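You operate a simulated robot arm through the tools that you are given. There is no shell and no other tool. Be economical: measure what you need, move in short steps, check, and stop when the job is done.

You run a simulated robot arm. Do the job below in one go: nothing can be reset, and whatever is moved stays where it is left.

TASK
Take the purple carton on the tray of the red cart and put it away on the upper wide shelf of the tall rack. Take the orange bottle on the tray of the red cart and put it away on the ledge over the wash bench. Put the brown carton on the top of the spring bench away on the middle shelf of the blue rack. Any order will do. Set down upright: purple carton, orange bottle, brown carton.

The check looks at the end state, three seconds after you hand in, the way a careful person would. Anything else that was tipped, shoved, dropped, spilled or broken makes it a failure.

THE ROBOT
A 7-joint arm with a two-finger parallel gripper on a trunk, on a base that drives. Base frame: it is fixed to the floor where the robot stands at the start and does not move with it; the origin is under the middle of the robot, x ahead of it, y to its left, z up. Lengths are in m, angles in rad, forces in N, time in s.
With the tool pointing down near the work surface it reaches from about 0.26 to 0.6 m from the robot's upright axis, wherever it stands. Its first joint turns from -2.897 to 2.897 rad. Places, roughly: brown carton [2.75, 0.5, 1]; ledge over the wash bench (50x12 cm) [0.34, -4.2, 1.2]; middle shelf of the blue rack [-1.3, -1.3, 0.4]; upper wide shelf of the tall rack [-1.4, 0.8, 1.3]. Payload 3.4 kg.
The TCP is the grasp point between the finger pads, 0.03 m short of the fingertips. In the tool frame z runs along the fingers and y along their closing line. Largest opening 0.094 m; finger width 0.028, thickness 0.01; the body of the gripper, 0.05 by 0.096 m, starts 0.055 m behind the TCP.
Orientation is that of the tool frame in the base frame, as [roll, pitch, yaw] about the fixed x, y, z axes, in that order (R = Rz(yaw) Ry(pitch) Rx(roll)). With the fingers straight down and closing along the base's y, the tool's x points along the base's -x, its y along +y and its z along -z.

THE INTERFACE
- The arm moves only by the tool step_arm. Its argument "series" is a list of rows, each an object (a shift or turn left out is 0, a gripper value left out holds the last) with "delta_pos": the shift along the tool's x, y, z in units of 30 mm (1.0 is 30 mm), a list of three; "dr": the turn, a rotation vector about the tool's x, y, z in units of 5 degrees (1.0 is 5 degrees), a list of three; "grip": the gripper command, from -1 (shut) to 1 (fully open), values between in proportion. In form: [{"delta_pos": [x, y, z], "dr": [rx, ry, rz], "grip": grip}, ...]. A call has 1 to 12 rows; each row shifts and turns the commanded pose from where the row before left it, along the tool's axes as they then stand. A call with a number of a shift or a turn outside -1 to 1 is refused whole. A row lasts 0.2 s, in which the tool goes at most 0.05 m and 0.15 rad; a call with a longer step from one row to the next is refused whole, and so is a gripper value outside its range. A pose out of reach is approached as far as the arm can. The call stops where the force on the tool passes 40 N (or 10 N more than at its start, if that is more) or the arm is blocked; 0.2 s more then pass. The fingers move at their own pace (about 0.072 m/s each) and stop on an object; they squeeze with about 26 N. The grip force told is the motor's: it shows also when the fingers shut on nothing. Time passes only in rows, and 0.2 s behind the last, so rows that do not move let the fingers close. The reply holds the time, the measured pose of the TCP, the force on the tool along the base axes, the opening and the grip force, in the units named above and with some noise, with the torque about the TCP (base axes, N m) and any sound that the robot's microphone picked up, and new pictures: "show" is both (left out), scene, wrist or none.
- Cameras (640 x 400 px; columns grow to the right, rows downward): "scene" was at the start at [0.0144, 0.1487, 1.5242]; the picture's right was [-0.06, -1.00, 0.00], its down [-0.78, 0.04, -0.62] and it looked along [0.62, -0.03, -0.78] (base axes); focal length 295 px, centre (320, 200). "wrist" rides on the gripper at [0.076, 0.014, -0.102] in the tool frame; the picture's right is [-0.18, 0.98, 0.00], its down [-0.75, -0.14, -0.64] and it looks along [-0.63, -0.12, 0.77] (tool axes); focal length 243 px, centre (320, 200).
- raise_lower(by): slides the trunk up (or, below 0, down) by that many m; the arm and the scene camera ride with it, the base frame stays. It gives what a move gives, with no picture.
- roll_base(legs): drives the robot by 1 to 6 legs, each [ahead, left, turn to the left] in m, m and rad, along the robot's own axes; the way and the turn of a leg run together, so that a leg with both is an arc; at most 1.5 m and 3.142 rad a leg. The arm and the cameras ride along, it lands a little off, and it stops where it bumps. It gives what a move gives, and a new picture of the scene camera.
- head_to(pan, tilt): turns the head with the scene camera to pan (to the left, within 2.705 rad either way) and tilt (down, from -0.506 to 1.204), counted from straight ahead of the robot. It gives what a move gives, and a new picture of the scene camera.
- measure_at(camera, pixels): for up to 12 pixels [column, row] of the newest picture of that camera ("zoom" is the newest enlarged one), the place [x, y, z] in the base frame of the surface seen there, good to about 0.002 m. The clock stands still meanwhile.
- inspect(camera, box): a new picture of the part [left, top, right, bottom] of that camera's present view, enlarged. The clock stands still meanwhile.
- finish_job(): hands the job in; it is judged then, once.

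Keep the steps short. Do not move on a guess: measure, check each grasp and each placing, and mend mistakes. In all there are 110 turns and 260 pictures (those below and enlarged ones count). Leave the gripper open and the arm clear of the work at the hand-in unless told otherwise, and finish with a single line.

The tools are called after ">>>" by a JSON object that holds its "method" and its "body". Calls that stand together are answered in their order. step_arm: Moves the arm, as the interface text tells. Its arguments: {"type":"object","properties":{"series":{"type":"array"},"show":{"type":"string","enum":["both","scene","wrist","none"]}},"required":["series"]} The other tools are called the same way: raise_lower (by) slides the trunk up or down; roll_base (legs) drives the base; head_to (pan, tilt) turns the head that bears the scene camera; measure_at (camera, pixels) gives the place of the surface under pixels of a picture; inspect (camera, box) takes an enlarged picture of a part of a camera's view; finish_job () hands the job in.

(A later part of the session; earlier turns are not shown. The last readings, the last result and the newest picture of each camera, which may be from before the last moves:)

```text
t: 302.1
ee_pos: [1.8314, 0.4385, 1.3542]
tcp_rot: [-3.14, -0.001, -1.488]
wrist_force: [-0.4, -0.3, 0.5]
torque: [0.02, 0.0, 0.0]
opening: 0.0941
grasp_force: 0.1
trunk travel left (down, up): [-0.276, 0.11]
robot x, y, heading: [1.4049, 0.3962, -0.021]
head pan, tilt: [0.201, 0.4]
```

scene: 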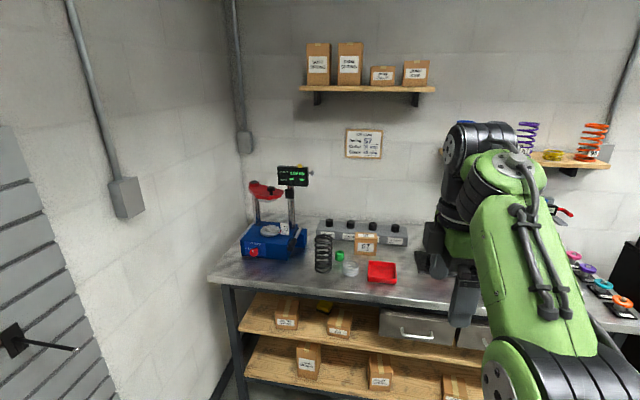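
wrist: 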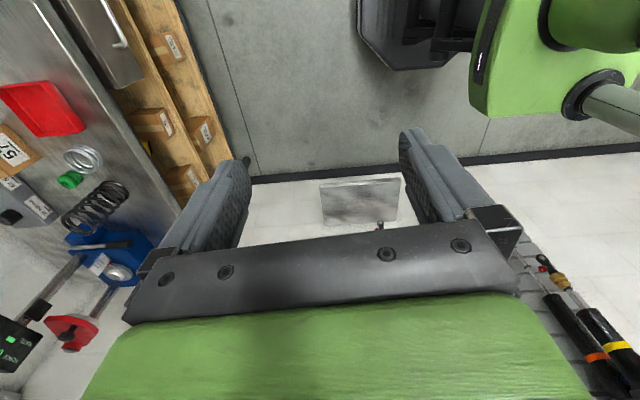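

Tool is down and turned. I extend the arm 0.15 m, lower the trunk, and drive up toward the bench.

>>> {"method": "step_arm", "body": {"series": [{"delta_pos": [0, -1, 0]}, {"delta_pos": [0, -1, 0]}, {"delta_pos": [0, -1, 0]}, {"delta_pos": [0, -1, 0]}, {"delta_pos": [0, -1, 0]}], "show": "none"}}

>>> {"method": "raise_lower", "body": {"by": -0.25}}

>>> {"method": "roll_base", "body": {"legs": [[0, 0.1, 0.02], [0.45, 0, 0]]}}

>>> {"method": "head_to", "body": {"pan": 0.25, "tilt": 0.65}}

```text
t: 303.3
ee_pos: [1.8311, 0.4389, 1.3532]
tcp_rot: [3.14, 0.0, -1.489]
wrist_force: [0.6, -0.4, 0.1]
torque: [0.0, 0.0, -0.04]
opening: 0.0942
grasp_force: 0.1
out of reach, approached as far as the arm can: row 1, 2, 3, 4, 5
trunk travel left (down, up): [-0.276, 0.11]
robot x, y, heading: [1.4053, 0.3962, -0.015]
head pan, tilt: [0.201, 0.4]
```

```text
t: 305.9
ee_pos: [1.8308, 0.4386, 1.1044]
tcp_rot: [3.14, 0.001, -1.489]
wrist_force: [-0.3, 0.3, -0.3]
torque: [-0.01, 0.0, 0.02]
opening: 0.0942
grasp_force: 0.0
trunk travel left (down, up): [-0.026, 0.36]
robot x, y, heading: [1.407, 0.3952, -0.024]
head pan, tilt: [0.201, 0.4]
```

```text
t: 309.4
ee_pos: [2.2793, 0.5486, 1.103]
tcp_rot: [3.14, 0.0, -1.469]
wrist_force: [-0.5, -0.5, 0.4]
torque: [-0.01, -0.02, -0.02]
opening: 0.094
grasp_force: 0.1
trunk travel left (down, up): [-0.026, 0.36]
robot x, y, heading: [1.8525, 0.4964, -0.002]
head pan, tilt: [0.201, 0.4]
```

scene: 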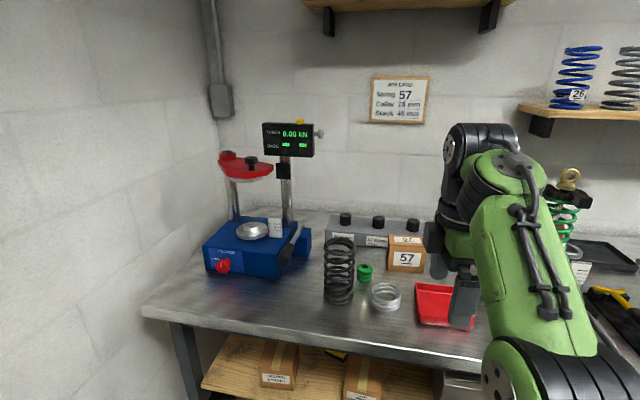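

```text
t: 310.1
ee_pos: [2.2804, 0.5475, 1.1041]
tcp_rot: [-3.141, 0.0, -1.469]
wrist_force: [-1.0, 0.2, -0.9]
torque: [-0.03, -0.01, -0.02]
opening: 0.094
grasp_force: 0.0
trunk travel left (down, up): [-0.026, 0.36]
robot x, y, heading: [1.8559, 0.4949, 0.003]
head pan, tilt: [0.25, 0.649]
```

scene: 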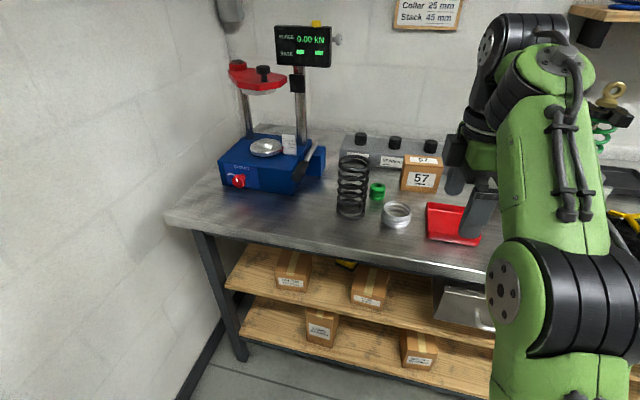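

I first lower 0.06 m, then try the extension at this lower arm height.

>>> {"method": "step_arm", "body": {"series": [{"delta_pos": [0, 0, 1]}, {"delta_pos": [0, 0, 0.8]}, {"delta_pos": [0, -1, 0]}, {"delta_pos": [0, -1, 0]}, {"delta_pos": [0, -1, 0]}, {"delta_pos": [0, -1, 0]}, {"delta_pos": [0, -1, 0]}], "show": "none"}}

```text
t: 311.7
ee_pos: [2.3406, 0.5493, 1.0453]
tcp_rot: [-3.14, 0.001, -1.468]
wrist_force: [-0.1, 0.2, 0.0]
torque: [-0.02, -0.03, 0.04]
opening: 0.094
grasp_force: 0.0
out of reach, approached as far as the arm can: row 5, 6, 7
trunk travel left (down, up): [-0.026, 0.36]
robot x, y, heading: [1.8574, 0.4968, -0.002]
head pan, tilt: [0.25, 0.649]
```

Reach grows as the arm works lower. I raise the trunk 0.12 m, lower the arm the same, and extend further.

>>> {"method": "raise_lower", "body": {"by": 0.12}}

>>> {"method": "step_arm", "body": {"series": [{"delta_pos": [0, 0, 1]}, {"delta_pos": [0, 0, 1]}, {"delta_pos": [0, 0, 1]}, {"delta_pos": [0, 0, 1]}, {"delta_pos": [0, -1, 0]}, {"delta_pos": [0, -1, 0]}, {"delta_pos": [0, -1, 0]}], "show": "none"}}

```text
t: 313.2
ee_pos: [2.3409, 0.5496, 1.1658]
tcp_rot: [3.141, 0.0, -1.469]
wrist_force: [-0.1, 0.3, -0.1]
torque: [0.01, 0.0, -0.01]
opening: 0.094
grasp_force: 0.1
trunk travel left (down, up): [-0.146, 0.24]
robot x, y, heading: [1.8554, 0.5005, -0.004]
head pan, tilt: [0.25, 0.649]
```

```text
t: 314.8
ee_pos: [2.4076, 0.5564, 1.0466]
tcp_rot: [-3.141, 0.001, -1.469]
wrist_force: [0.3, -0.1, -0.2]
torque: [0.0, -0.04, 0.01]
opening: 0.0939
grasp_force: 0.1
out of reach, approached as far as the arm can: row 7
trunk travel left (down, up): [-0.146, 0.24]
robot x, y, heading: [1.8533, 0.4981, -0.003]
head pan, tilt: [0.25, 0.649]
```

One more such exchange to gain reach, so the base can stay well off the bench.

>>> {"method": "raise_lower", "body": {"by": 0.09}}

>>> {"method": "step_arm", "body": {"series": [{"delta_pos": [0, 0, 1]}, {"delta_pos": [0, 0, 1]}, {"delta_pos": [0, 0, 1]}, {"delta_pos": [0, -0.8, 0], "dr": [0, 0, 0.2]}, {"delta_pos": [0, -0.8, 0]}], "show": "none"}}

>>> {"method": "measure_at", "body": {"camera": "scene", "pixels": [[402, 165], [440, 168], [402, 188], [437, 192], [408, 156], [443, 158], [420, 178]]}}

```text
t: 316.1
ee_pos: [2.4103, 0.5564, 1.1358]
tcp_rot: [-3.141, 0.0, -1.468]
wrist_force: [-0.2, -0.3, 0.1]
torque: [-0.02, -0.02, 0.0]
opening: 0.094
grasp_force: 0.1
trunk travel left (down, up): [-0.236, 0.15]
robot x, y, heading: [1.8569, 0.5017, 0.003]
head pan, tilt: [0.25, 0.649]
```

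```text
t: 317.3
ee_pos: [2.4361, 0.5501, 1.043]
tcp_rot: [-3.14, 0.0, -1.488]
wrist_force: [0.2, -0.7, -0.2]
torque: [0.02, -0.01, 0.02]
opening: 0.0941
grasp_force: 0.1
out of reach, approached as far as the arm can: row 5
trunk travel left (down, up): [-0.236, 0.15]
robot x, y, heading: [1.8549, 0.4961, -0.003]
head pan, tilt: [0.25, 0.649]
```

```text
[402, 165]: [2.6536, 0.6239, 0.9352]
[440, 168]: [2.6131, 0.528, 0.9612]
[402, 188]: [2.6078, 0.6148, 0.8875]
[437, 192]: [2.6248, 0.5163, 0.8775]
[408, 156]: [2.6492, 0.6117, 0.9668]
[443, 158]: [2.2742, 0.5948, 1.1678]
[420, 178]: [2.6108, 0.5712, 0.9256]
```

Reach is 0.58 now. I drive 0.196 m ahead and 0.022 m left to stand over the carton.

>>> {"method": "roll_base", "body": {"legs": [[0.195, 0.022, 0]]}}

>>> {"method": "inspect", "body": {"camera": "wrist", "box": [0, 0, 640, 400]}}

>>> {"method": "inspect", "body": {"camera": "scene", "box": [320, 100, 560, 260]}}

```text
t: 318.9
ee_pos: [2.6397, 0.5715, 1.0427]
tcp_rot: [3.141, 0.0, -1.487]
wrist_force: [-0.4, 0.5, -0.4]
torque: [-0.02, 0.02, 0.0]
opening: 0.094
grasp_force: 0.0
trunk travel left (down, up): [-0.236, 0.15]
robot x, y, heading: [2.0528, 0.5204, -0.005]
head pan, tilt: [0.25, 0.649]
```

scene: 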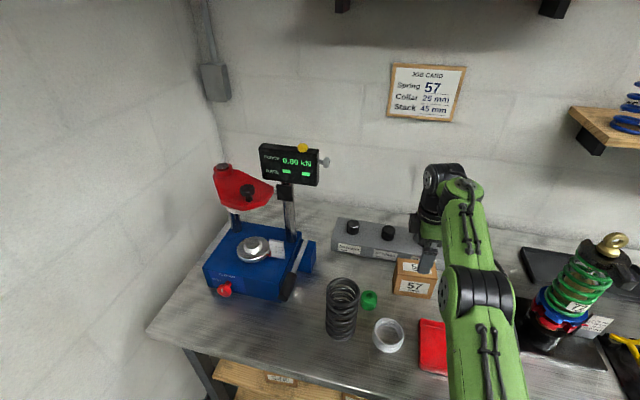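

```text
1.00 times, centred on (320, 200) of wrist (not enlarged: the box is as wide or as high as the picture)
```

zoom: 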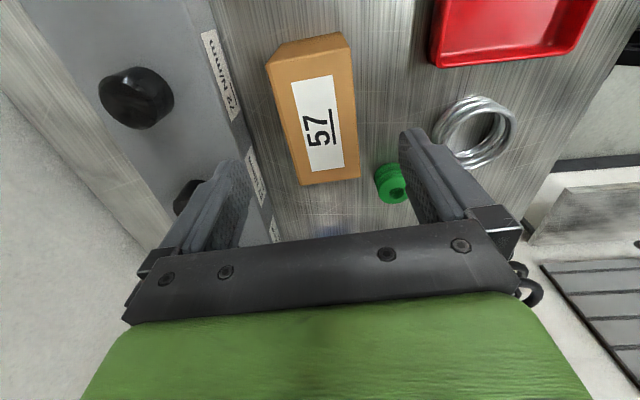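

```text
2.50 times, centred on (440, 180) of scene
```

zoom: 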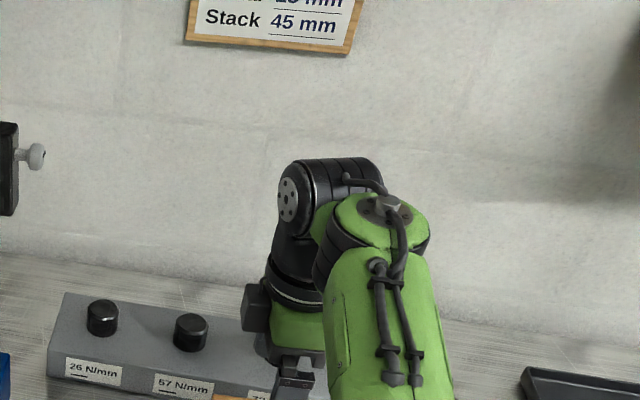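

I measure the carton's top corners in the wrist view to fix the last millimetres.

>>> {"method": "measure_at", "body": {"camera": "zoom", "pixels": [[320, 100]]}}

>>> {"method": "inspect", "body": {"camera": "wrist", "box": [160, 0, 480, 200]}}

>>> {"method": "measure_at", "body": {"camera": "zoom", "pixels": [[220, 130], [375, 95], [395, 350], [290, 365], [300, 240], [250, 240], [345, 240], [100, 240], [455, 370]]}}

```text
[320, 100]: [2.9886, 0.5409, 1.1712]
```

```text
2.00 times, centred on (320, 100) of wrist
```

zoom: 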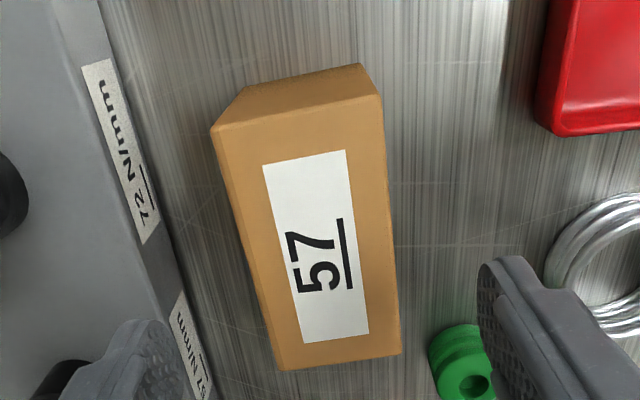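

```text
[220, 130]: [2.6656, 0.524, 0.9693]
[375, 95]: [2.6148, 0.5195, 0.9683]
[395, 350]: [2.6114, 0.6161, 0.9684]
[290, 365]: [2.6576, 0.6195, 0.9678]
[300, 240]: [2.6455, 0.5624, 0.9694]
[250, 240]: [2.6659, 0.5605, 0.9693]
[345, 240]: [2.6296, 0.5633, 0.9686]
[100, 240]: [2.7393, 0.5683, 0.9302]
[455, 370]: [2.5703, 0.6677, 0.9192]
```

Centred within 3 mm. I lower the trunk to TCP z≈0.93 and shut the gripper.

>>> {"method": "raise_lower", "body": {"by": -0.112}}

>>> {"method": "step_arm", "body": {"series": [{"grip": 0}, {"grip": -0.6}, {"grip": -1}, {"grip": -1}, {"grip": -1}], "show": "wrist"}}

>>> {"method": "raise_lower", "body": {"by": 0.12}}

>>> {"method": "inspect", "body": {"camera": "wrist", "box": [0, 0, 640, 400]}}

```text
t: 320.3
ee_pos: [2.6391, 0.5705, 0.9319]
tcp_rot: [-3.141, 0.0, -1.489]
wrist_force: [0.5, -0.2, 1.2]
torque: [-0.01, 0.04, -0.03]
opening: 0.094
grasp_force: 0.1
trunk travel left (down, up): [-0.124, 0.262]
robot x, y, heading: [2.0557, 0.5196, -0.001]
head pan, tilt: [0.25, 0.649]
```

```text
t: 321.5
ee_pos: [2.6381, 0.5711, 0.9327]
tcp_rot: [-3.14, -0.001, -1.487]
wrist_force: [1.2, 0.8, 1.8]
torque: [0.02, 0.04, -0.09]
opening: 0.0601
grasp_force: 26.4
trunk travel left (down, up): [-0.124, 0.262]
robot x, y, heading: [2.0555, 0.5186, -0.001]
head pan, tilt: [0.25, 0.649]
```

wrist: 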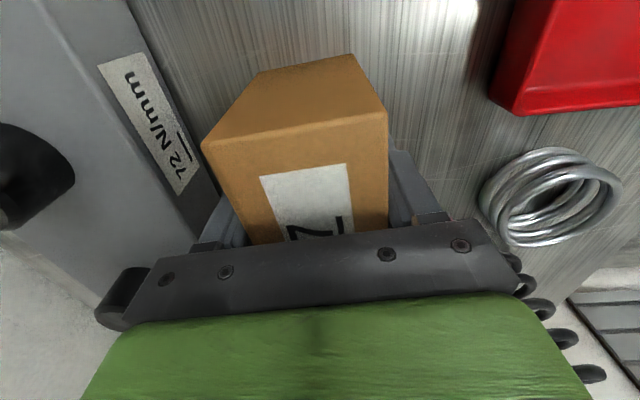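

```text
t: 323.0
ee_pos: [2.6383, 0.5703, 1.0508]
tcp_rot: [-3.141, -0.001, -1.488]
wrist_force: [-0.5, 0.0, -3.2]
torque: [0.0, 0.01, 0.01]
opening: 0.0603
grasp_force: 26.0
trunk travel left (down, up): [-0.244, 0.142]
robot x, y, heading: [2.0539, 0.5182, 0.0]
head pan, tilt: [0.25, 0.649]
```

```text
1.00 times, centred on (320, 200) of wrist (not enlarged: the box is as wide or as high as the picture)
```

zoom: 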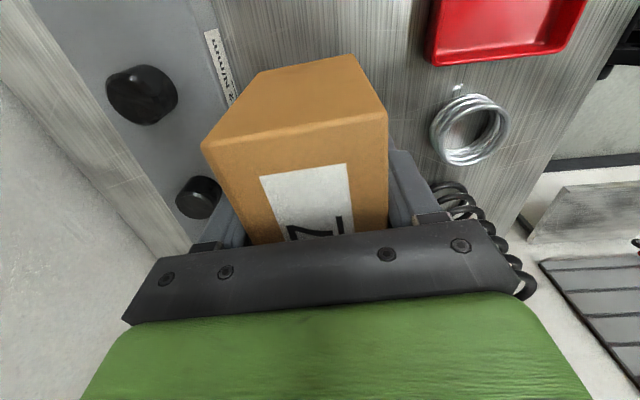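

The carton is lifted cleanly. I back away from the bench and turn the tool back 85 degrees in free space so the carton's long side points ahead.

>>> {"method": "roll_base", "body": {"legs": [[-0.55, 0, 0], [0, -0.5, 0]]}}

>>> {"method": "step_arm", "body": {"series": [{"dr": [0, 0, -1]}, {"dr": [0, 0, -1]}, {"dr": [0, 0, -1]}, {"dr": [0, 0, -1]}, {"dr": [0, 0, -1]}, {"dr": [0, 0, -1]}, {"dr": [0, 0, -1]}, {"dr": [0, 0, -1]}, {"dr": [0, 0, -1]}], "show": "none"}}

>>> {"method": "step_arm", "body": {"series": [{"dr": [0, 0, -1]}, {"dr": [0, 0, -1]}, {"dr": [0, 0, -1]}, {"dr": [0, 0, -1]}, {"dr": [0, 0, -1]}, {"dr": [0, 0, -1]}, {"dr": [0, 0, -1]}, {"dr": [0, 0, -1]}], "show": "wrist"}}

>>> {"method": "roll_base", "body": {"legs": [[0, 0, 3.14]]}}

>>> {"method": "head_to", "body": {"pan": -0.2, "tilt": 0.7}}

```text
t: 328.8
ee_pos: [2.0878, 0.0777, 1.0519]
tcp_rot: [-3.141, 0.001, -1.472]
wrist_force: [-0.5, -0.2, -3.3]
torque: [0.02, 0.02, 0.02]
opening: 0.0605
grasp_force: 25.7
trunk travel left (down, up): [-0.244, 0.142]
robot x, y, heading: [1.5064, 0.0208, 0.01]
head pan, tilt: [0.25, 0.649]
```

scene: 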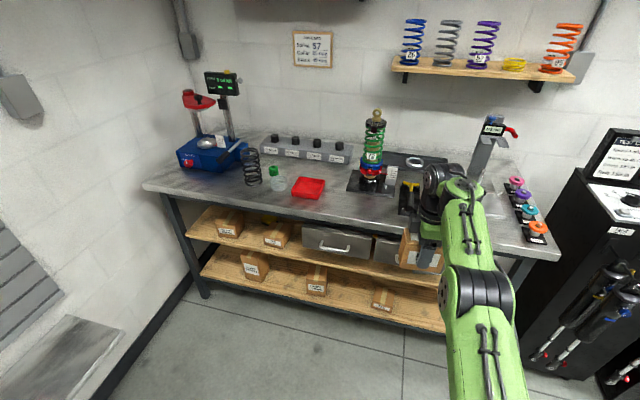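

```text
t: 330.8
ee_pos: [2.0858, 0.0786, 1.0509]
tcp_rot: [3.141, 0.0, -0.682]
wrist_force: [0.3, -0.1, -3.3]
torque: [0.01, 0.0, 0.0]
opening: 0.0604
grasp_force: 25.8
trunk travel left (down, up): [-0.244, 0.142]
robot x, y, heading: [1.5058, 0.0203, 0.013]
head pan, tilt: [0.25, 0.649]
```

```text
t: 332.6
ee_pos: [2.0869, 0.0771, 1.0494]
tcp_rot: [3.141, 0.001, 0.015]
wrist_force: [0.5, -0.9, -3.6]
torque: [0.03, 0.0, 0.0]
opening: 0.0604
grasp_force: 25.8
trunk travel left (down, up): [-0.244, 0.142]
robot x, y, heading: [1.5042, 0.0182, 0.011]
head pan, tilt: [0.25, 0.649]
```

wrist: 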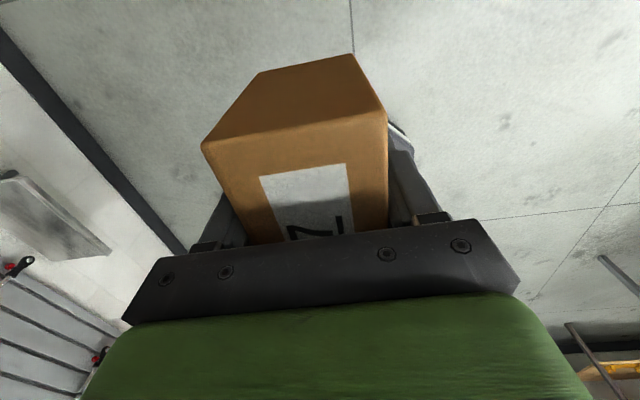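

```text
t: 340.2
ee_pos: [0.9209, -0.0186, 1.051]
tcp_rot: [3.141, 0.0, 3.11]
wrist_force: [0.3, 0.0, -3.1]
torque: [-0.02, -0.02, 0.01]
opening: 0.0601
grasp_force: 25.8
trunk travel left (down, up): [-0.244, 0.142]
robot x, y, heading: [1.5054, 0.0166, 3.115]
head pan, tilt: [0.25, 0.649]
```

scene: 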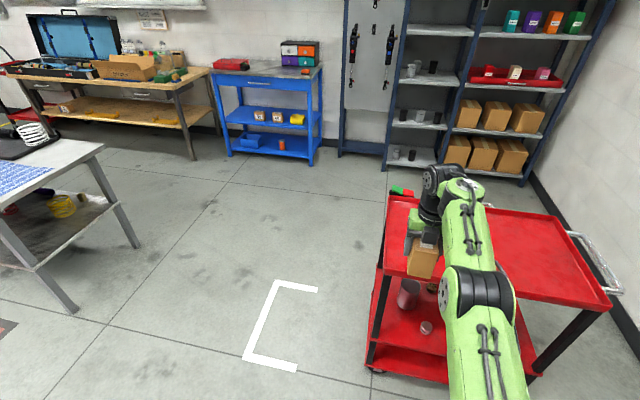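

```text
t: 341.1
ee_pos: [0.9207, -0.0176, 1.0505]
tcp_rot: [-3.14, 0.001, 3.11]
wrist_force: [0.7, 0.2, -3.7]
torque: [0.04, -0.01, 0.03]
opening: 0.0603
grasp_force: 26.4
trunk travel left (down, up): [-0.244, 0.142]
robot x, y, heading: [1.5035, 0.0181, 3.112]
head pan, tilt: [-0.201, 0.7]
```

scene: 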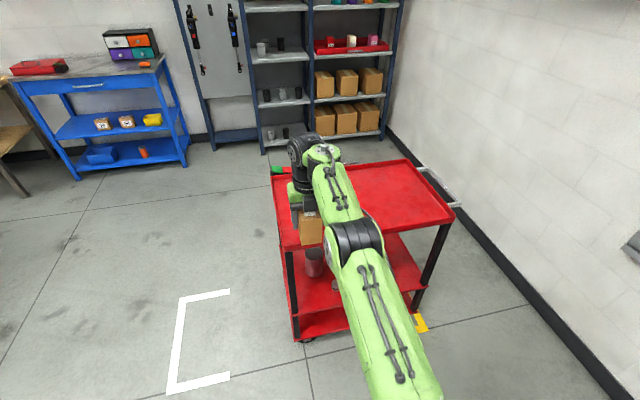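

The tray is empty. I square up and go over (0.68, 0.20) of the tray, then lower.

>>> {"method": "roll_base", "body": {"legs": [[0, -0.235, 0.029], [0.24, 0, 0]]}}

>>> {"method": "raise_lower", "body": {"by": -0.185}}

>>> {"method": "inspect", "body": {"camera": "wrist", "box": [0, 0, 640, 400]}}

```text
t: 344.2
ee_pos: [0.6853, 0.1928, 1.0498]
tcp_rot: [3.141, 0.002, -3.136]
wrist_force: [0.1, 0.7, -2.6]
torque: [-0.03, 0.01, 0.0]
opening: 0.0603
grasp_force: 25.9
trunk travel left (down, up): [-0.244, 0.142]
robot x, y, heading: [1.2686, 0.25, -3.133]
head pan, tilt: [-0.201, 0.7]
```

scene: 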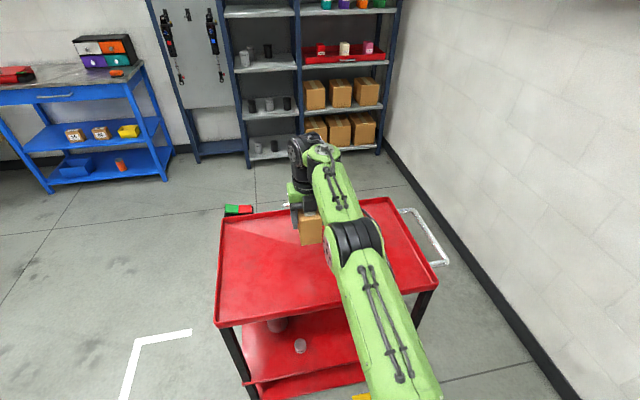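

```text
t: 346.3
ee_pos: [0.6856, 0.1923, 0.8656]
tcp_rot: [-3.141, -0.002, -3.136]
wrist_force: [-1.0, 0.4, -3.3]
torque: [0.01, 0.02, 0.05]
opening: 0.0601
grasp_force: 25.9
trunk travel left (down, up): [-0.059, 0.327]
robot x, y, heading: [1.2643, 0.2482, -3.136]
head pan, tilt: [-0.201, 0.7]
```

```text
1.00 times, centred on (320, 200) of wrist (not enlarged: the box is as wide or as high as the picture)
```

zoom: 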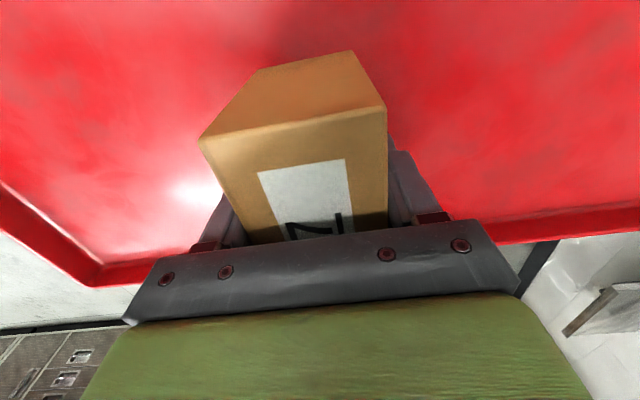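

Still about 1 cm above the tray. I lower to contact.

>>> {"method": "raise_lower", "body": {"by": -0.009}}

>>> {"method": "raise_lower", "body": {"by": -0.004}}

```text
t: 346.8
ee_pos: [0.6859, 0.1925, 0.8562]
tcp_rot: [3.14, 0.001, -3.136]
wrist_force: [0.4, -0.8, -3.5]
torque: [0.01, 0.0, 0.03]
opening: 0.0605
grasp_force: 25.9
trunk travel left (down, up): [-0.05, 0.336]
robot x, y, heading: [1.2682, 0.2465, -3.136]
head pan, tilt: [-0.201, 0.7]
```

```text
t: 347.4
ee_pos: [0.6861, 0.1923, 0.8523]
tcp_rot: [-3.141, -0.001, -3.136]
wrist_force: [-0.6, -0.1, -2.3]
torque: [0.03, -0.07, 0.03]
opening: 0.0603
grasp_force: 26.4
trunk travel left (down, up): [-0.046, 0.34]
robot x, y, heading: [1.2676, 0.2473, -3.136]
head pan, tilt: [-0.201, 0.7]
```

>>> {"method": "raise_lower", "body": {"by": -0.002}}

>>> {"method": "step_arm", "body": {"series": [{"grip": 0.2}, {"grip": 1}, {"grip": 1}, {"grip": 1}], "show": "none"}}

>>> {"method": "raise_lower", "body": {"by": 0.2}}

>>> {"method": "inspect", "body": {"camera": "wrist", "box": [160, 0, 480, 200]}}

>>> {"method": "measure_at", "body": {"camera": "zoom", "pixels": [[220, 140], [365, 110], [375, 330], [275, 340], [300, 240]]}}

```text
t: 347.9
ee_pos: [0.686, 0.1925, 0.8515]
tcp_rot: [-3.139, -0.005, -3.138]
wrist_force: [-4.1, -0.4, 12.1]
torque: [0.27, -0.6, 0.06]
opening: 0.0603
grasp_force: 25.4
trunk travel left (down, up): [-0.044, 0.342]
robot x, y, heading: [1.2647, 0.2515, -3.135]
head pan, tilt: [-0.201, 0.7]
```

```text
t: 348.9
ee_pos: [0.6859, 0.1917, 0.8501]
tcp_rot: [3.141, 0.001, -3.138]
wrist_force: [-0.7, 0.1, -0.1]
torque: [-0.01, 0.0, 0.0]
opening: 0.0941
grasp_force: 0.2
trunk travel left (down, up): [-0.044, 0.342]
robot x, y, heading: [1.2668, 0.2488, -3.132]
head pan, tilt: [-0.201, 0.7]
```

```text
t: 351.1
ee_pos: [0.6865, 0.1922, 1.0511]
tcp_rot: [-3.141, 0.001, -3.137]
wrist_force: [-0.2, 0.2, -0.4]
torque: [0.0, 0.02, -0.03]
opening: 0.0939
grasp_force: 0.1
trunk travel left (down, up): [-0.244, 0.142]
robot x, y, heading: [1.2701, 0.2514, -3.137]
head pan, tilt: [-0.201, 0.7]
```

```text
2.00 times, centred on (320, 100) of wrist
```

zoom: 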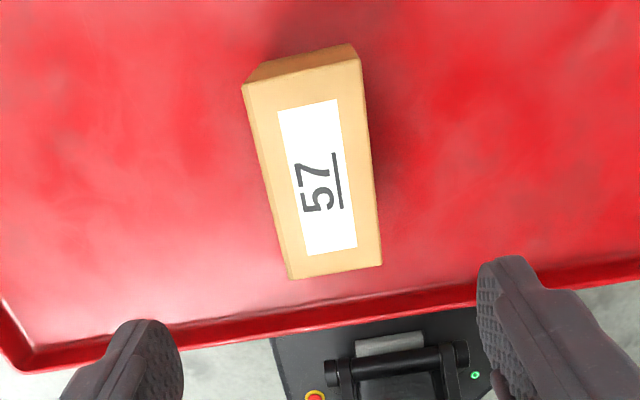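

```text
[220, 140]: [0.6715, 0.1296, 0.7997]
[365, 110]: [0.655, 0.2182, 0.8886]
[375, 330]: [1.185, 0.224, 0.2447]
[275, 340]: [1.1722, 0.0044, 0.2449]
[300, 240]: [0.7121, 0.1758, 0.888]
```

The carton stands on the tray. I measure its corners, then tilt the tool 45 degrees.

>>> {"method": "measure_at", "body": {"camera": "zoom", "pixels": [[249, 88], [356, 66], [377, 262], [293, 275], [310, 170]]}}

>>> {"method": "roll_base", "body": {"legs": [[-0.2, 0, 0]]}}

>>> {"method": "step_arm", "body": {"series": [{"dr": [0, 1, 0]}, {"dr": [0, 1, 0]}, {"dr": [0, 1, 0]}, {"dr": [0, 1, 0]}, {"dr": [0, 1, 0]}, {"dr": [0, 1, 0]}, {"dr": [0, 1, 0]}, {"dr": [0, 1, 0]}, {"dr": [0, 1, 0]}, {"dr": [0, 1, 0]}], "show": "both"}}

```text
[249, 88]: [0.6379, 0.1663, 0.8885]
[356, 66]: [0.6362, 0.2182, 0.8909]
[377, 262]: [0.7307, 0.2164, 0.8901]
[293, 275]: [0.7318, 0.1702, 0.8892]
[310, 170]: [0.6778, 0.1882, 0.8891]
```

```text
t: 352.7
ee_pos: [0.8878, 0.1927, 1.0513]
tcp_rot: [-3.141, -0.002, -3.133]
wrist_force: [-0.2, 0.4, -0.1]
torque: [-0.01, 0.0, -0.05]
opening: 0.0941
grasp_force: 0.1
trunk travel left (down, up): [-0.244, 0.142]
robot x, y, heading: [1.4702, 0.2524, -3.134]
head pan, tilt: [-0.201, 0.7]
```

scene: 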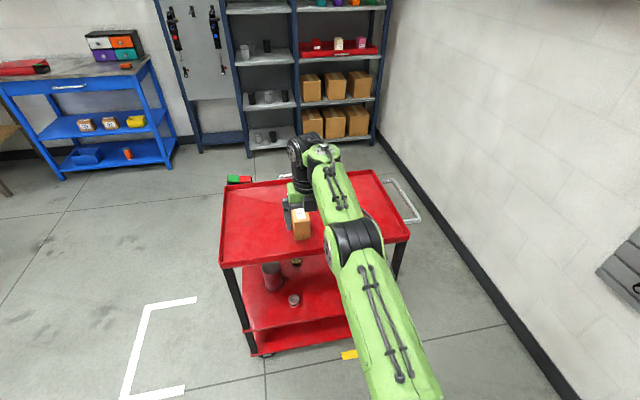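

```text
t: 354.9
ee_pos: [0.8878, 0.1917, 1.0509]
tcp_rot: [3.14, -0.875, -3.133]
wrist_force: [0.3, -0.1, -0.3]
torque: [-0.01, -0.02, -0.04]
opening: 0.0937
grasp_force: 0.1
trunk travel left (down, up): [-0.244, 0.142]
robot x, y, heading: [1.4702, 0.2534, -3.134]
head pan, tilt: [-0.201, 0.7]
```

scene: 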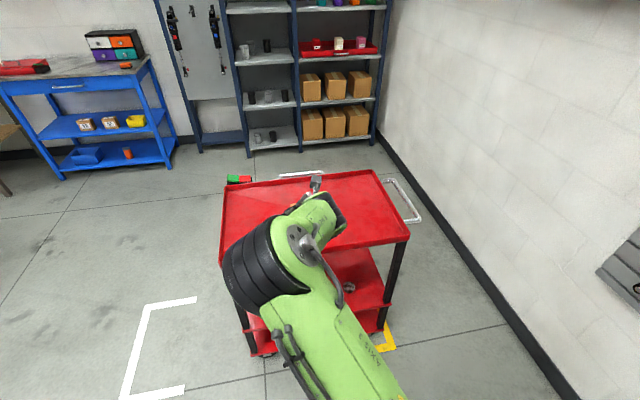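
wrist: 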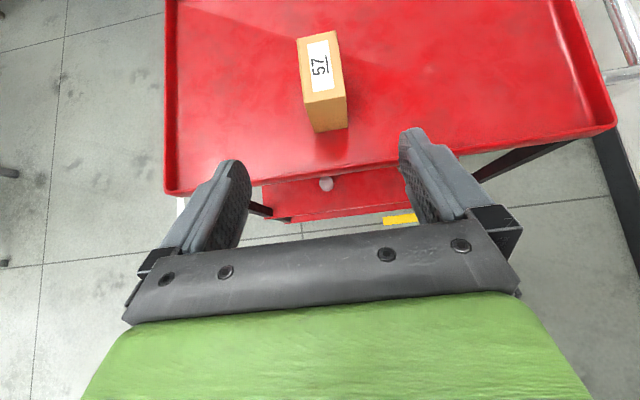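

Tilt is 40 degrees below level. Before gripping I measure the blue rack's middle shelf, the top's underside and the items there.

>>> {"method": "measure_at", "body": {"camera": "scene", "pixels": [[110, 138], [60, 140], [180, 122], [85, 127], [107, 125], [137, 122], [60, 95], [150, 66], [165, 120], [85, 137], [60, 172], [150, 100]]}}

>>> {"method": "inspect", "body": {"camera": "scene", "box": [0, 30, 240, 190]}}

```text
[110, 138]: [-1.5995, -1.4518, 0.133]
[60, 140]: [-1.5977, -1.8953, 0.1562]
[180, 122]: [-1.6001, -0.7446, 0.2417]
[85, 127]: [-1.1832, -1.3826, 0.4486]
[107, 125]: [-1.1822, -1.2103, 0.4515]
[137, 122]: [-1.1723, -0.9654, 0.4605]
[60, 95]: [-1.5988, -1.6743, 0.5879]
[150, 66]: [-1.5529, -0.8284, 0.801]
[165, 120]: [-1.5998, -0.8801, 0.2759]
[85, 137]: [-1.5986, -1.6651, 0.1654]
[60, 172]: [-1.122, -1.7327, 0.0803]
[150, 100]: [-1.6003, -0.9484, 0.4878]
```

```text
2.50 times, centred on (120, 110) of scene
```

zoom: 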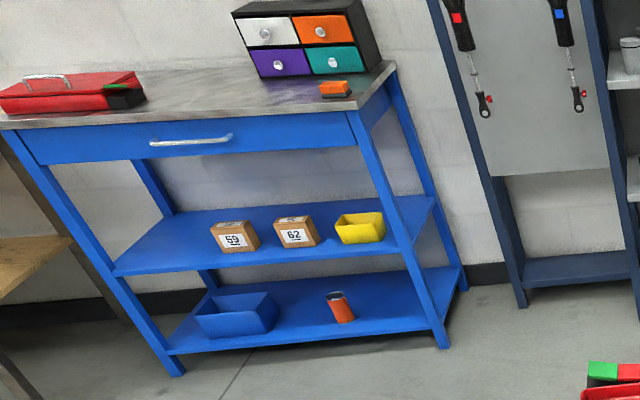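

>>> {"method": "measure_at", "body": {"camera": "zoom", "pixels": [[180, 262], [180, 245], [120, 270], [330, 255], [230, 240], [212, 230], [250, 150], [250, 120], [130, 155], [110, 262], [200, 235], [265, 235]]}}

```text
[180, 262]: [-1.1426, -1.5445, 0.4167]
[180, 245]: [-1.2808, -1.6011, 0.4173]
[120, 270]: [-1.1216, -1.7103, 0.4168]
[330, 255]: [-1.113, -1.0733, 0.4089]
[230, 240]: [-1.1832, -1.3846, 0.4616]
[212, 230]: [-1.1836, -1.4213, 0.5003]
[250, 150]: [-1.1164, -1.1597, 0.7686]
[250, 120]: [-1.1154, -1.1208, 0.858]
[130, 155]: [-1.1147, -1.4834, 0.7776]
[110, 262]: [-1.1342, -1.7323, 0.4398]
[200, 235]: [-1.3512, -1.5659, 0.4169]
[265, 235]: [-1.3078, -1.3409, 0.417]
```

Shelf z 0.417, front x -1.113, apron underside z≈0.77; free space lies left of box 59 around y -1.57. I now regrip: forward over the carton so TCP is at x 0.71, then straight down to z 0.852.

>>> {"method": "roll_base", "body": {"legs": [[0.177, 0, 0]]}}

>>> {"method": "raise_lower", "body": {"by": -0.1}}

>>> {"method": "inspect", "body": {"camera": "wrist", "box": [0, 0, 640, 400]}}

```text
t: 356.4
ee_pos: [0.7108, 0.1909, 1.0489]
tcp_rot: [-3.141, -0.87, -3.136]
wrist_force: [-0.1, -0.1, 0.0]
torque: [-0.03, -0.03, 0.01]
opening: 0.0941
grasp_force: 0.1
trunk travel left (down, up): [-0.244, 0.142]
robot x, y, heading: [1.2968, 0.2499, -3.131]
head pan, tilt: [-0.201, 0.7]
```

scene: 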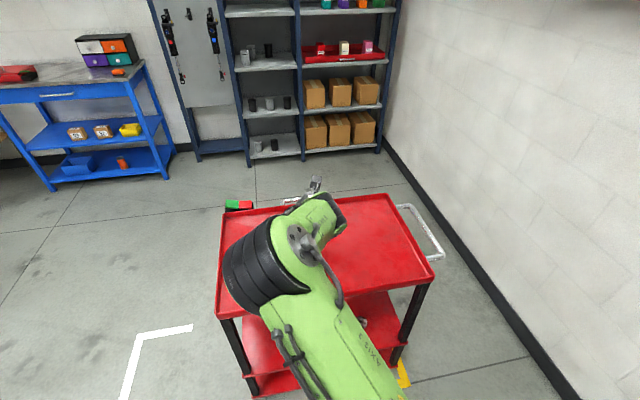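

```text
t: 357.7
ee_pos: [0.7117, 0.1913, 0.9506]
tcp_rot: [-3.139, -0.873, -3.135]
wrist_force: [0.5, -0.3, 0.1]
torque: [0.0, 0.0, -0.01]
opening: 0.0939
grasp_force: 0.0
trunk travel left (down, up): [-0.144, 0.242]
robot x, y, heading: [1.2919, 0.2478, -3.133]
head pan, tilt: [-0.201, 0.7]
```

```text
1.00 times, centred on (320, 200) of wrist (not enlarged: the box is as wide or as high as the picture)
```

zoom: 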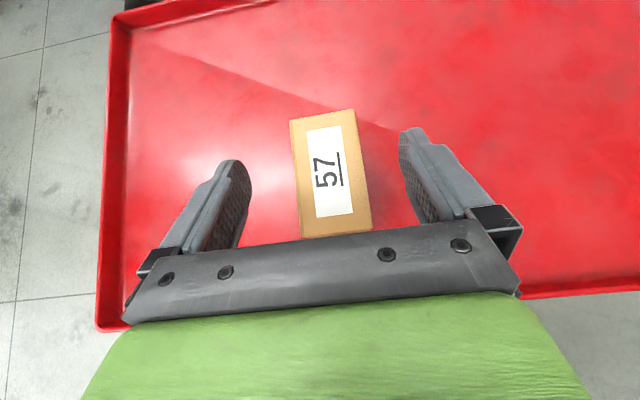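

The carton is between the fingers. I lower the remaining 0.098 m and grip.

>>> {"method": "raise_lower", "body": {"by": -0.06}}

>>> {"method": "raise_lower", "body": {"by": -0.037}}

>>> {"method": "step_arm", "body": {"series": [{"grip": 0}, {"grip": -0.6}, {"grip": -1}, {"grip": -1}, {"grip": -1}], "show": "wrist"}}

>>> {"method": "raise_lower", "body": {"by": 0.12}}

>>> {"method": "inspect", "body": {"camera": "wrist", "box": [0, 0, 640, 400]}}

```text
t: 358.7
ee_pos: [0.7127, 0.1922, 0.8911]
tcp_rot: [-3.14, -0.873, -3.134]
wrist_force: [0.9, -0.7, 0.7]
torque: [0.01, -0.02, 0.01]
opening: 0.0941
grasp_force: 0.0
trunk travel left (down, up): [-0.084, 0.302]
robot x, y, heading: [1.2958, 0.25, -3.134]
head pan, tilt: [-0.201, 0.7]
```

```text
t: 359.5
ee_pos: [0.7119, 0.1904, 0.8533]
tcp_rot: [-3.14, -0.872, -3.135]
wrist_force: [-0.2, -0.3, 0.1]
torque: [-0.01, -0.01, 0.04]
opening: 0.0941
grasp_force: 0.1
trunk travel left (down, up): [-0.047, 0.339]
robot x, y, heading: [1.2909, 0.25, -3.131]
head pan, tilt: [-0.201, 0.7]
```

```text
t: 360.7
ee_pos: [0.7115, 0.1928, 0.8537]
tcp_rot: [-3.14, -0.871, -3.135]
wrist_force: [0.8, 0.3, 0.5]
torque: [0.15, -0.04, -0.06]
opening: 0.06
grasp_force: 26.4
trunk travel left (down, up): [-0.047, 0.339]
robot x, y, heading: [1.2896, 0.2529, -3.13]
head pan, tilt: [-0.201, 0.7]
```

wrist: 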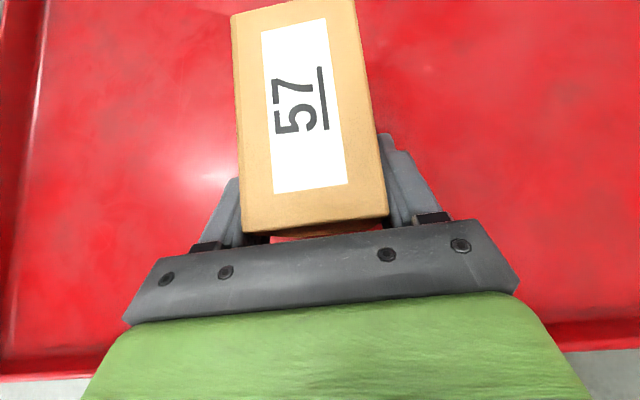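

```text
t: 362.2
ee_pos: [0.7121, 0.1916, 0.9737]
tcp_rot: [-3.141, -0.872, -3.134]
wrist_force: [0.1, -0.4, -3.4]
torque: [-0.03, -0.08, 0.0]
opening: 0.0602
grasp_force: 26.0
trunk travel left (down, up): [-0.167, 0.219]
robot x, y, heading: [1.2935, 0.2516, -3.135]
head pan, tilt: [-0.201, 0.7]
```

```text
1.00 times, centred on (320, 200) of wrist (not enlarged: the box is as wide or as high as the picture)
```

zoom: 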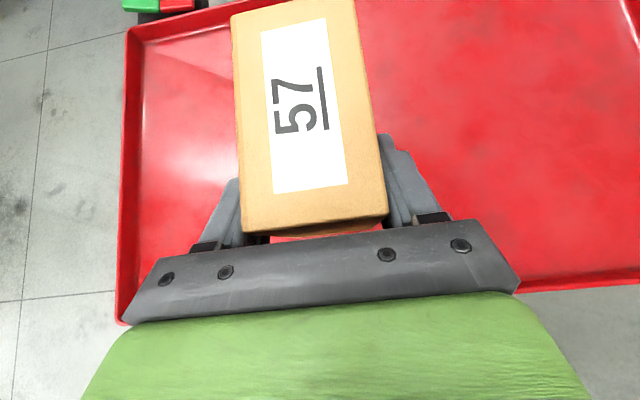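

Held firmly, carton level. I carry it round the cart to face the blue rack.

>>> {"method": "roll_base", "body": {"legs": [[-0.15, 0, 0], [0, 1.25, -0.006], [1.4, 0, 0], [0.3, 0, 0], [0, 0.5, 0]]}}

>>> {"method": "head_to", "body": {"pan": 0.0, "tilt": 0.6}}

```text
t: 380.3
ee_pos: [-0.8182, -1.622, 0.9739]
tcp_rot: [3.14, -0.874, -3.111]
wrist_force: [-0.6, 0.0, -3.9]
torque: [-0.01, -0.1, -0.02]
opening: 0.0602
grasp_force: 26.1
trunk travel left (down, up): [-0.167, 0.219]
robot x, y, heading: [-0.2377, -1.5511, -3.107]
head pan, tilt: [-0.201, 0.7]
```

scene: 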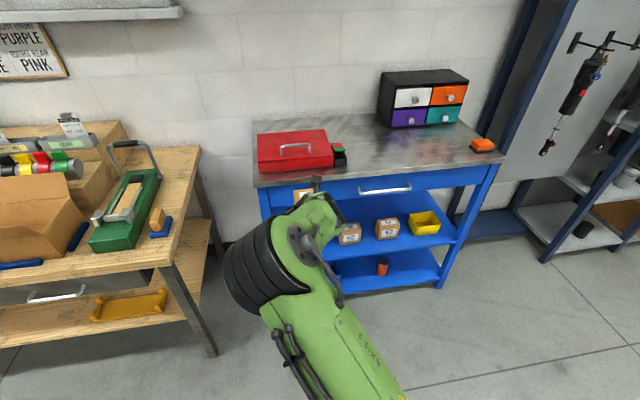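

```text
t: 381.1
ee_pos: [-0.8174, -1.6219, 0.9729]
tcp_rot: [-3.14, -0.874, -3.112]
wrist_force: [-0.5, 0.3, -3.5]
torque: [-0.02, -0.09, 0.01]
opening: 0.0603
grasp_force: 25.9
trunk travel left (down, up): [-0.167, 0.219]
robot x, y, heading: [-0.2395, -1.5497, -3.111]
head pan, tilt: [0.0, 0.6]
```

scene: 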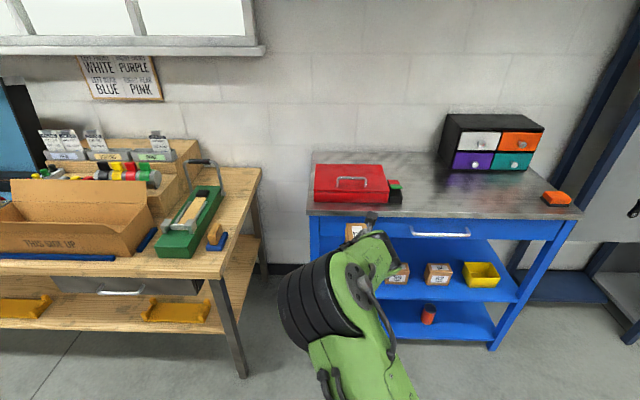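

I square up, shift right 0.035 m and lower the trunk fully; there is free floor below. Then I check where the elbow is relative to the wooden bench.

>>> {"method": "roll_base", "body": {"legs": [[0, -0.035, -0.031]]}}

>>> {"method": "raise_lower", "body": {"by": -0.165}}

>>> {"method": "head_to", "body": {"pan": 0.05, "tilt": 0.7}}

>>> {"method": "measure_at", "body": {"camera": "scene", "pixels": [[300, 290], [330, 250], [290, 250], [350, 240], [262, 160], [240, 200], [245, 330]]}}

```text
t: 381.9
ee_pos: [-0.8208, -1.5657, 0.9751]
tcp_rot: [-3.139, -0.874, 3.138]
wrist_force: [-0.2, 1.4, -3.0]
torque: [-0.03, -0.13, 0.02]
opening: 0.0602
grasp_force: 26.5
trunk travel left (down, up): [-0.167, 0.219]
robot x, y, heading: [-0.237, -1.5137, -3.137]
head pan, tilt: [0.0, 0.6]
```

scene: 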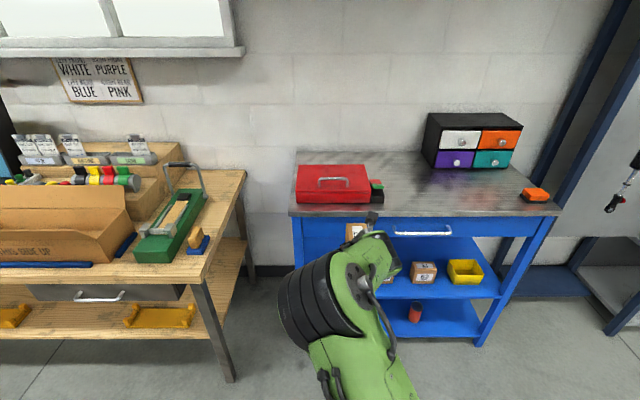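

```text
t: 383.8
ee_pos: [-0.8214, -1.5676, 0.8094]
tcp_rot: [3.141, -0.872, 3.139]
wrist_force: [-0.4, -0.3, -3.7]
torque: [0.01, -0.06, 0.0]
opening: 0.0605
grasp_force: 26.5
trunk travel left (down, up): [-0.002, 0.384]
robot x, y, heading: [-0.2399, -1.5126, -3.144]
head pan, tilt: [0.0, 0.6]
```

```text
t: 384.5
ee_pos: [-0.8211, -1.5684, 0.8086]
tcp_rot: [-3.141, -0.872, 3.139]
wrist_force: [0.6, -0.4, -3.5]
torque: [-0.02, -0.07, 0.03]
opening: 0.06
grasp_force: 25.7
trunk travel left (down, up): [-0.002, 0.384]
robot x, y, heading: [-0.2393, -1.5161, -3.142]
head pan, tilt: [0.051, 0.7]
```

scene: 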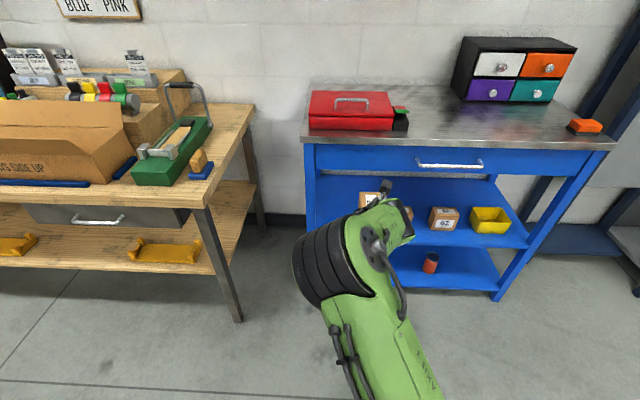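

```text
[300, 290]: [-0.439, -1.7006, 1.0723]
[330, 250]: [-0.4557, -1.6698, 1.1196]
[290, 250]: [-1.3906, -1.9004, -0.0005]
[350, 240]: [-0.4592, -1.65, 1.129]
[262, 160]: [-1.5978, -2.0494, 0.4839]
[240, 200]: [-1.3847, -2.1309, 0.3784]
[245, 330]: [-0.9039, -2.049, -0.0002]
```

The elbow is clear of everything. I lower the arm vertically, 0.15 m first.

>>> {"method": "step_arm", "body": {"series": [{"delta_pos": [-0.766, 0, 0.643]}, {"delta_pos": [-0.766, 0, 0.643]}, {"delta_pos": [-0.766, 0, 0.643]}, {"delta_pos": [-0.766, 0, 0.643]}, {"delta_pos": [-0.766, 0, 0.643]}], "show": "scene"}}

```text
t: 385.7
ee_pos: [-0.8202, -1.5689, 0.6579]
tcp_rot: [3.14, -0.873, 3.14]
wrist_force: [0.2, 1.0, -3.7]
torque: [0.01, -0.09, 0.0]
opening: 0.0606
grasp_force: 25.7
trunk travel left (down, up): [-0.002, 0.384]
robot x, y, heading: [-0.2357, -1.5146, -3.138]
head pan, tilt: [0.051, 0.7]
```

scene: 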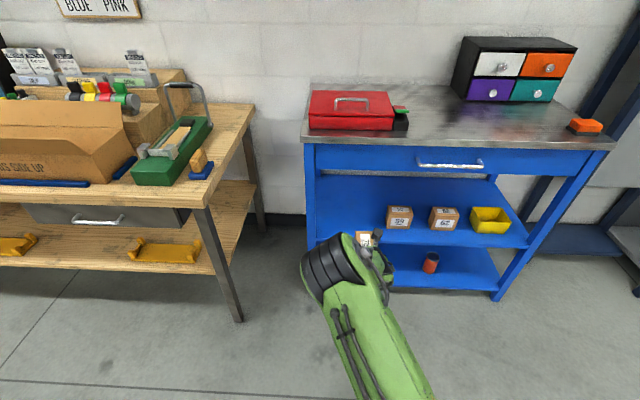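

It follows well. I lower another 0.163 m to z≈0.495.

>>> {"method": "step_arm", "body": {"series": [{"delta_pos": [-0.766, 0, 0.643]}, {"delta_pos": [-0.766, 0, 0.643]}, {"delta_pos": [-0.766, 0, 0.643]}, {"delta_pos": [-0.766, 0, 0.643]}, {"delta_pos": [-0.766, 0, 0.643]}, {"delta_pos": [-0.31, 0, 0.26]}], "show": "both"}}

>>> {"method": "measure_at", "body": {"camera": "scene", "pixels": [[390, 215], [385, 235], [320, 215], [345, 245], [365, 210], [312, 200]]}}

```text
t: 387.1
ee_pos: [-0.8203, -1.5692, 0.4979]
tcp_rot: [-3.141, -0.873, 3.14]
wrist_force: [0.4, -0.2, -2.6]
torque: [0.0, -0.09, 0.01]
opening: 0.0603
grasp_force: 25.8
trunk travel left (down, up): [-0.002, 0.384]
robot x, y, heading: [-0.2379, -1.5131, -3.139]
head pan, tilt: [0.051, 0.7]
```

scene: 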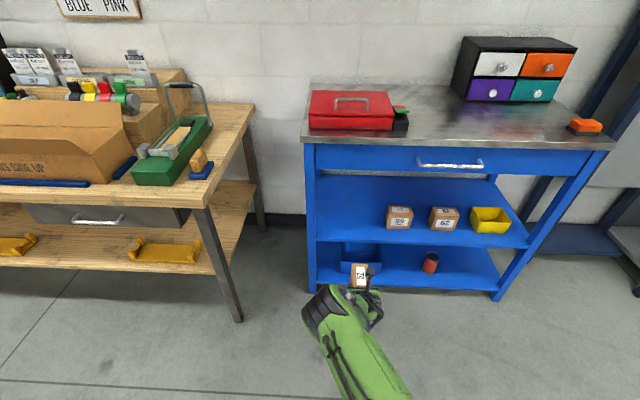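
wrist: 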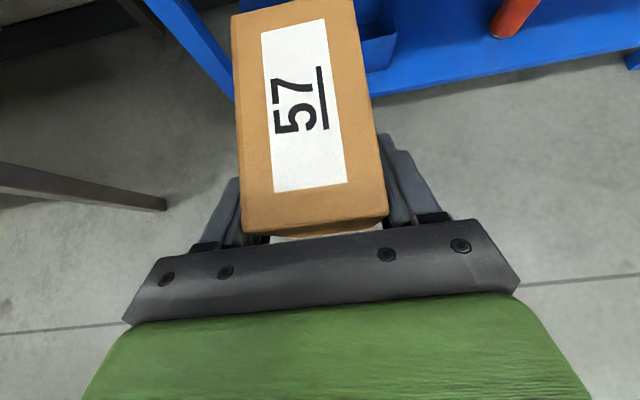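

```text
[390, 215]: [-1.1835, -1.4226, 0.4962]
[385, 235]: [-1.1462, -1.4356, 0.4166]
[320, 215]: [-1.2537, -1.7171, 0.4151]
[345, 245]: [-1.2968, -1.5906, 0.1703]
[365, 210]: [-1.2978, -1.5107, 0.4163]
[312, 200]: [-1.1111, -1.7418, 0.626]
```

Carton is 27 mm above shelf level and centred on the free space. I check the elbow position before driving in.

>>> {"method": "measure_at", "body": {"camera": "scene", "pixels": [[315, 305], [325, 292], [340, 300], [350, 288], [375, 300], [368, 320]]}}

>>> {"method": "roll_base", "body": {"legs": [[0.2, 0, 0]]}}

>>> {"method": "inspect", "body": {"camera": "scene", "box": [260, 130, 500, 330]}}

```text
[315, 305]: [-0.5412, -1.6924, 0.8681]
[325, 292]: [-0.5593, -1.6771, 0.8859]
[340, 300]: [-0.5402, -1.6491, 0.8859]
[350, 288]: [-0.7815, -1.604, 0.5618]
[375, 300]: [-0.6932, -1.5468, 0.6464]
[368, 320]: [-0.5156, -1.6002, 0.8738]
```

```text
t: 388.7
ee_pos: [-1.0184, -1.5694, 0.4986]
tcp_rot: [3.141, -0.874, -3.142]
wrist_force: [-0.2, 1.0, -3.8]
torque: [0.0, -0.08, -0.01]
opening: 0.0602
grasp_force: 25.8
trunk travel left (down, up): [-0.002, 0.384]
robot x, y, heading: [-0.4387, -1.5137, 3.145]
head pan, tilt: [0.051, 0.7]
```

scene: 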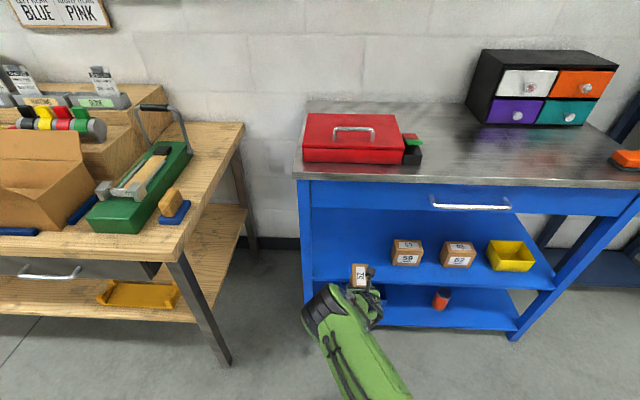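

```text
2.00 times, centred on (380, 230) of scene
```

zoom: 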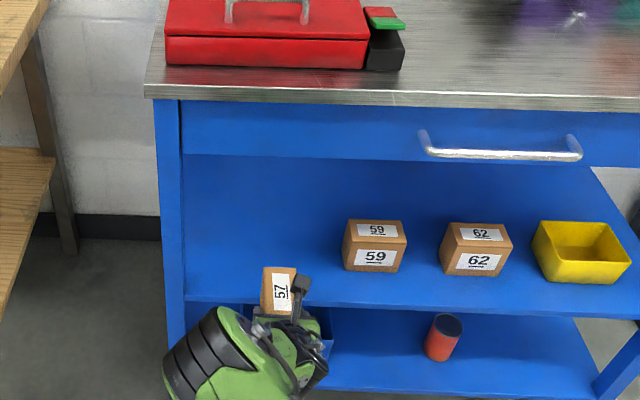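

All clear: the elbow will stop about 0.17 m short of the rack's top. I go the last 0.155 m in.

>>> {"method": "roll_base", "body": {"legs": [[0.155, 0, 0]]}}

>>> {"method": "inspect", "body": {"camera": "wrist", "box": [0, 0, 640, 400]}}

>>> {"method": "inspect", "body": {"camera": "scene", "box": [260, 200, 500, 360]}}

```text
t: 390.1
ee_pos: [-1.1757, -1.5665, 0.4982]
tcp_rot: [-3.14, -0.871, 3.136]
wrist_force: [0.1, 0.3, -4.0]
torque: [0.01, -0.14, 0.01]
opening: 0.0603
grasp_force: 25.9
trunk travel left (down, up): [-0.002, 0.384]
robot x, y, heading: [-0.597, -1.5157, 3.14]
head pan, tilt: [0.051, 0.7]
```

scene: 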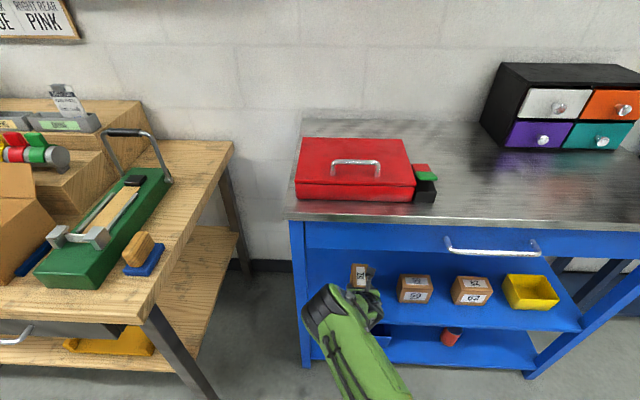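

```text
1.00 times, centred on (320, 200) of wrist (not enlarged: the box is as wide or as high as the picture)
```

zoom: 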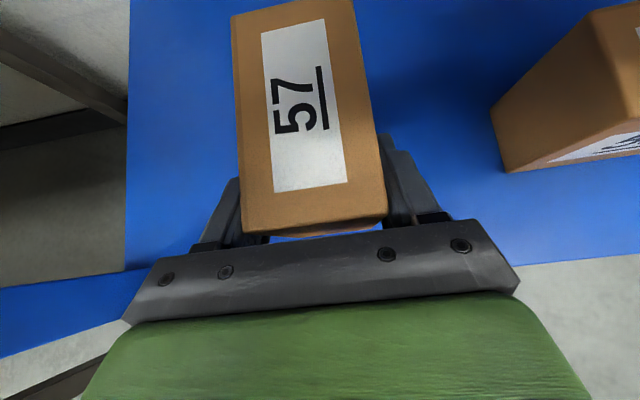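

```text
2.50 times, centred on (380, 280) of scene
```

zoom: 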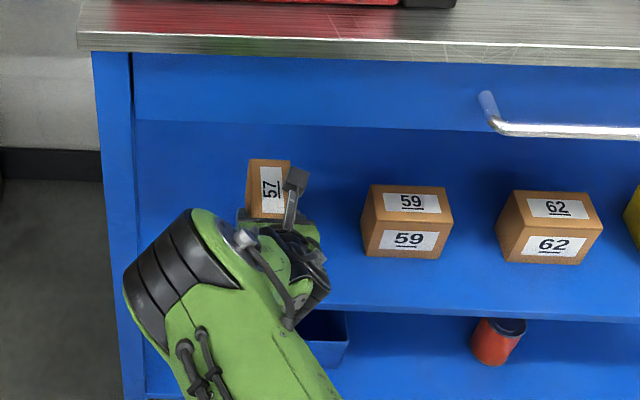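

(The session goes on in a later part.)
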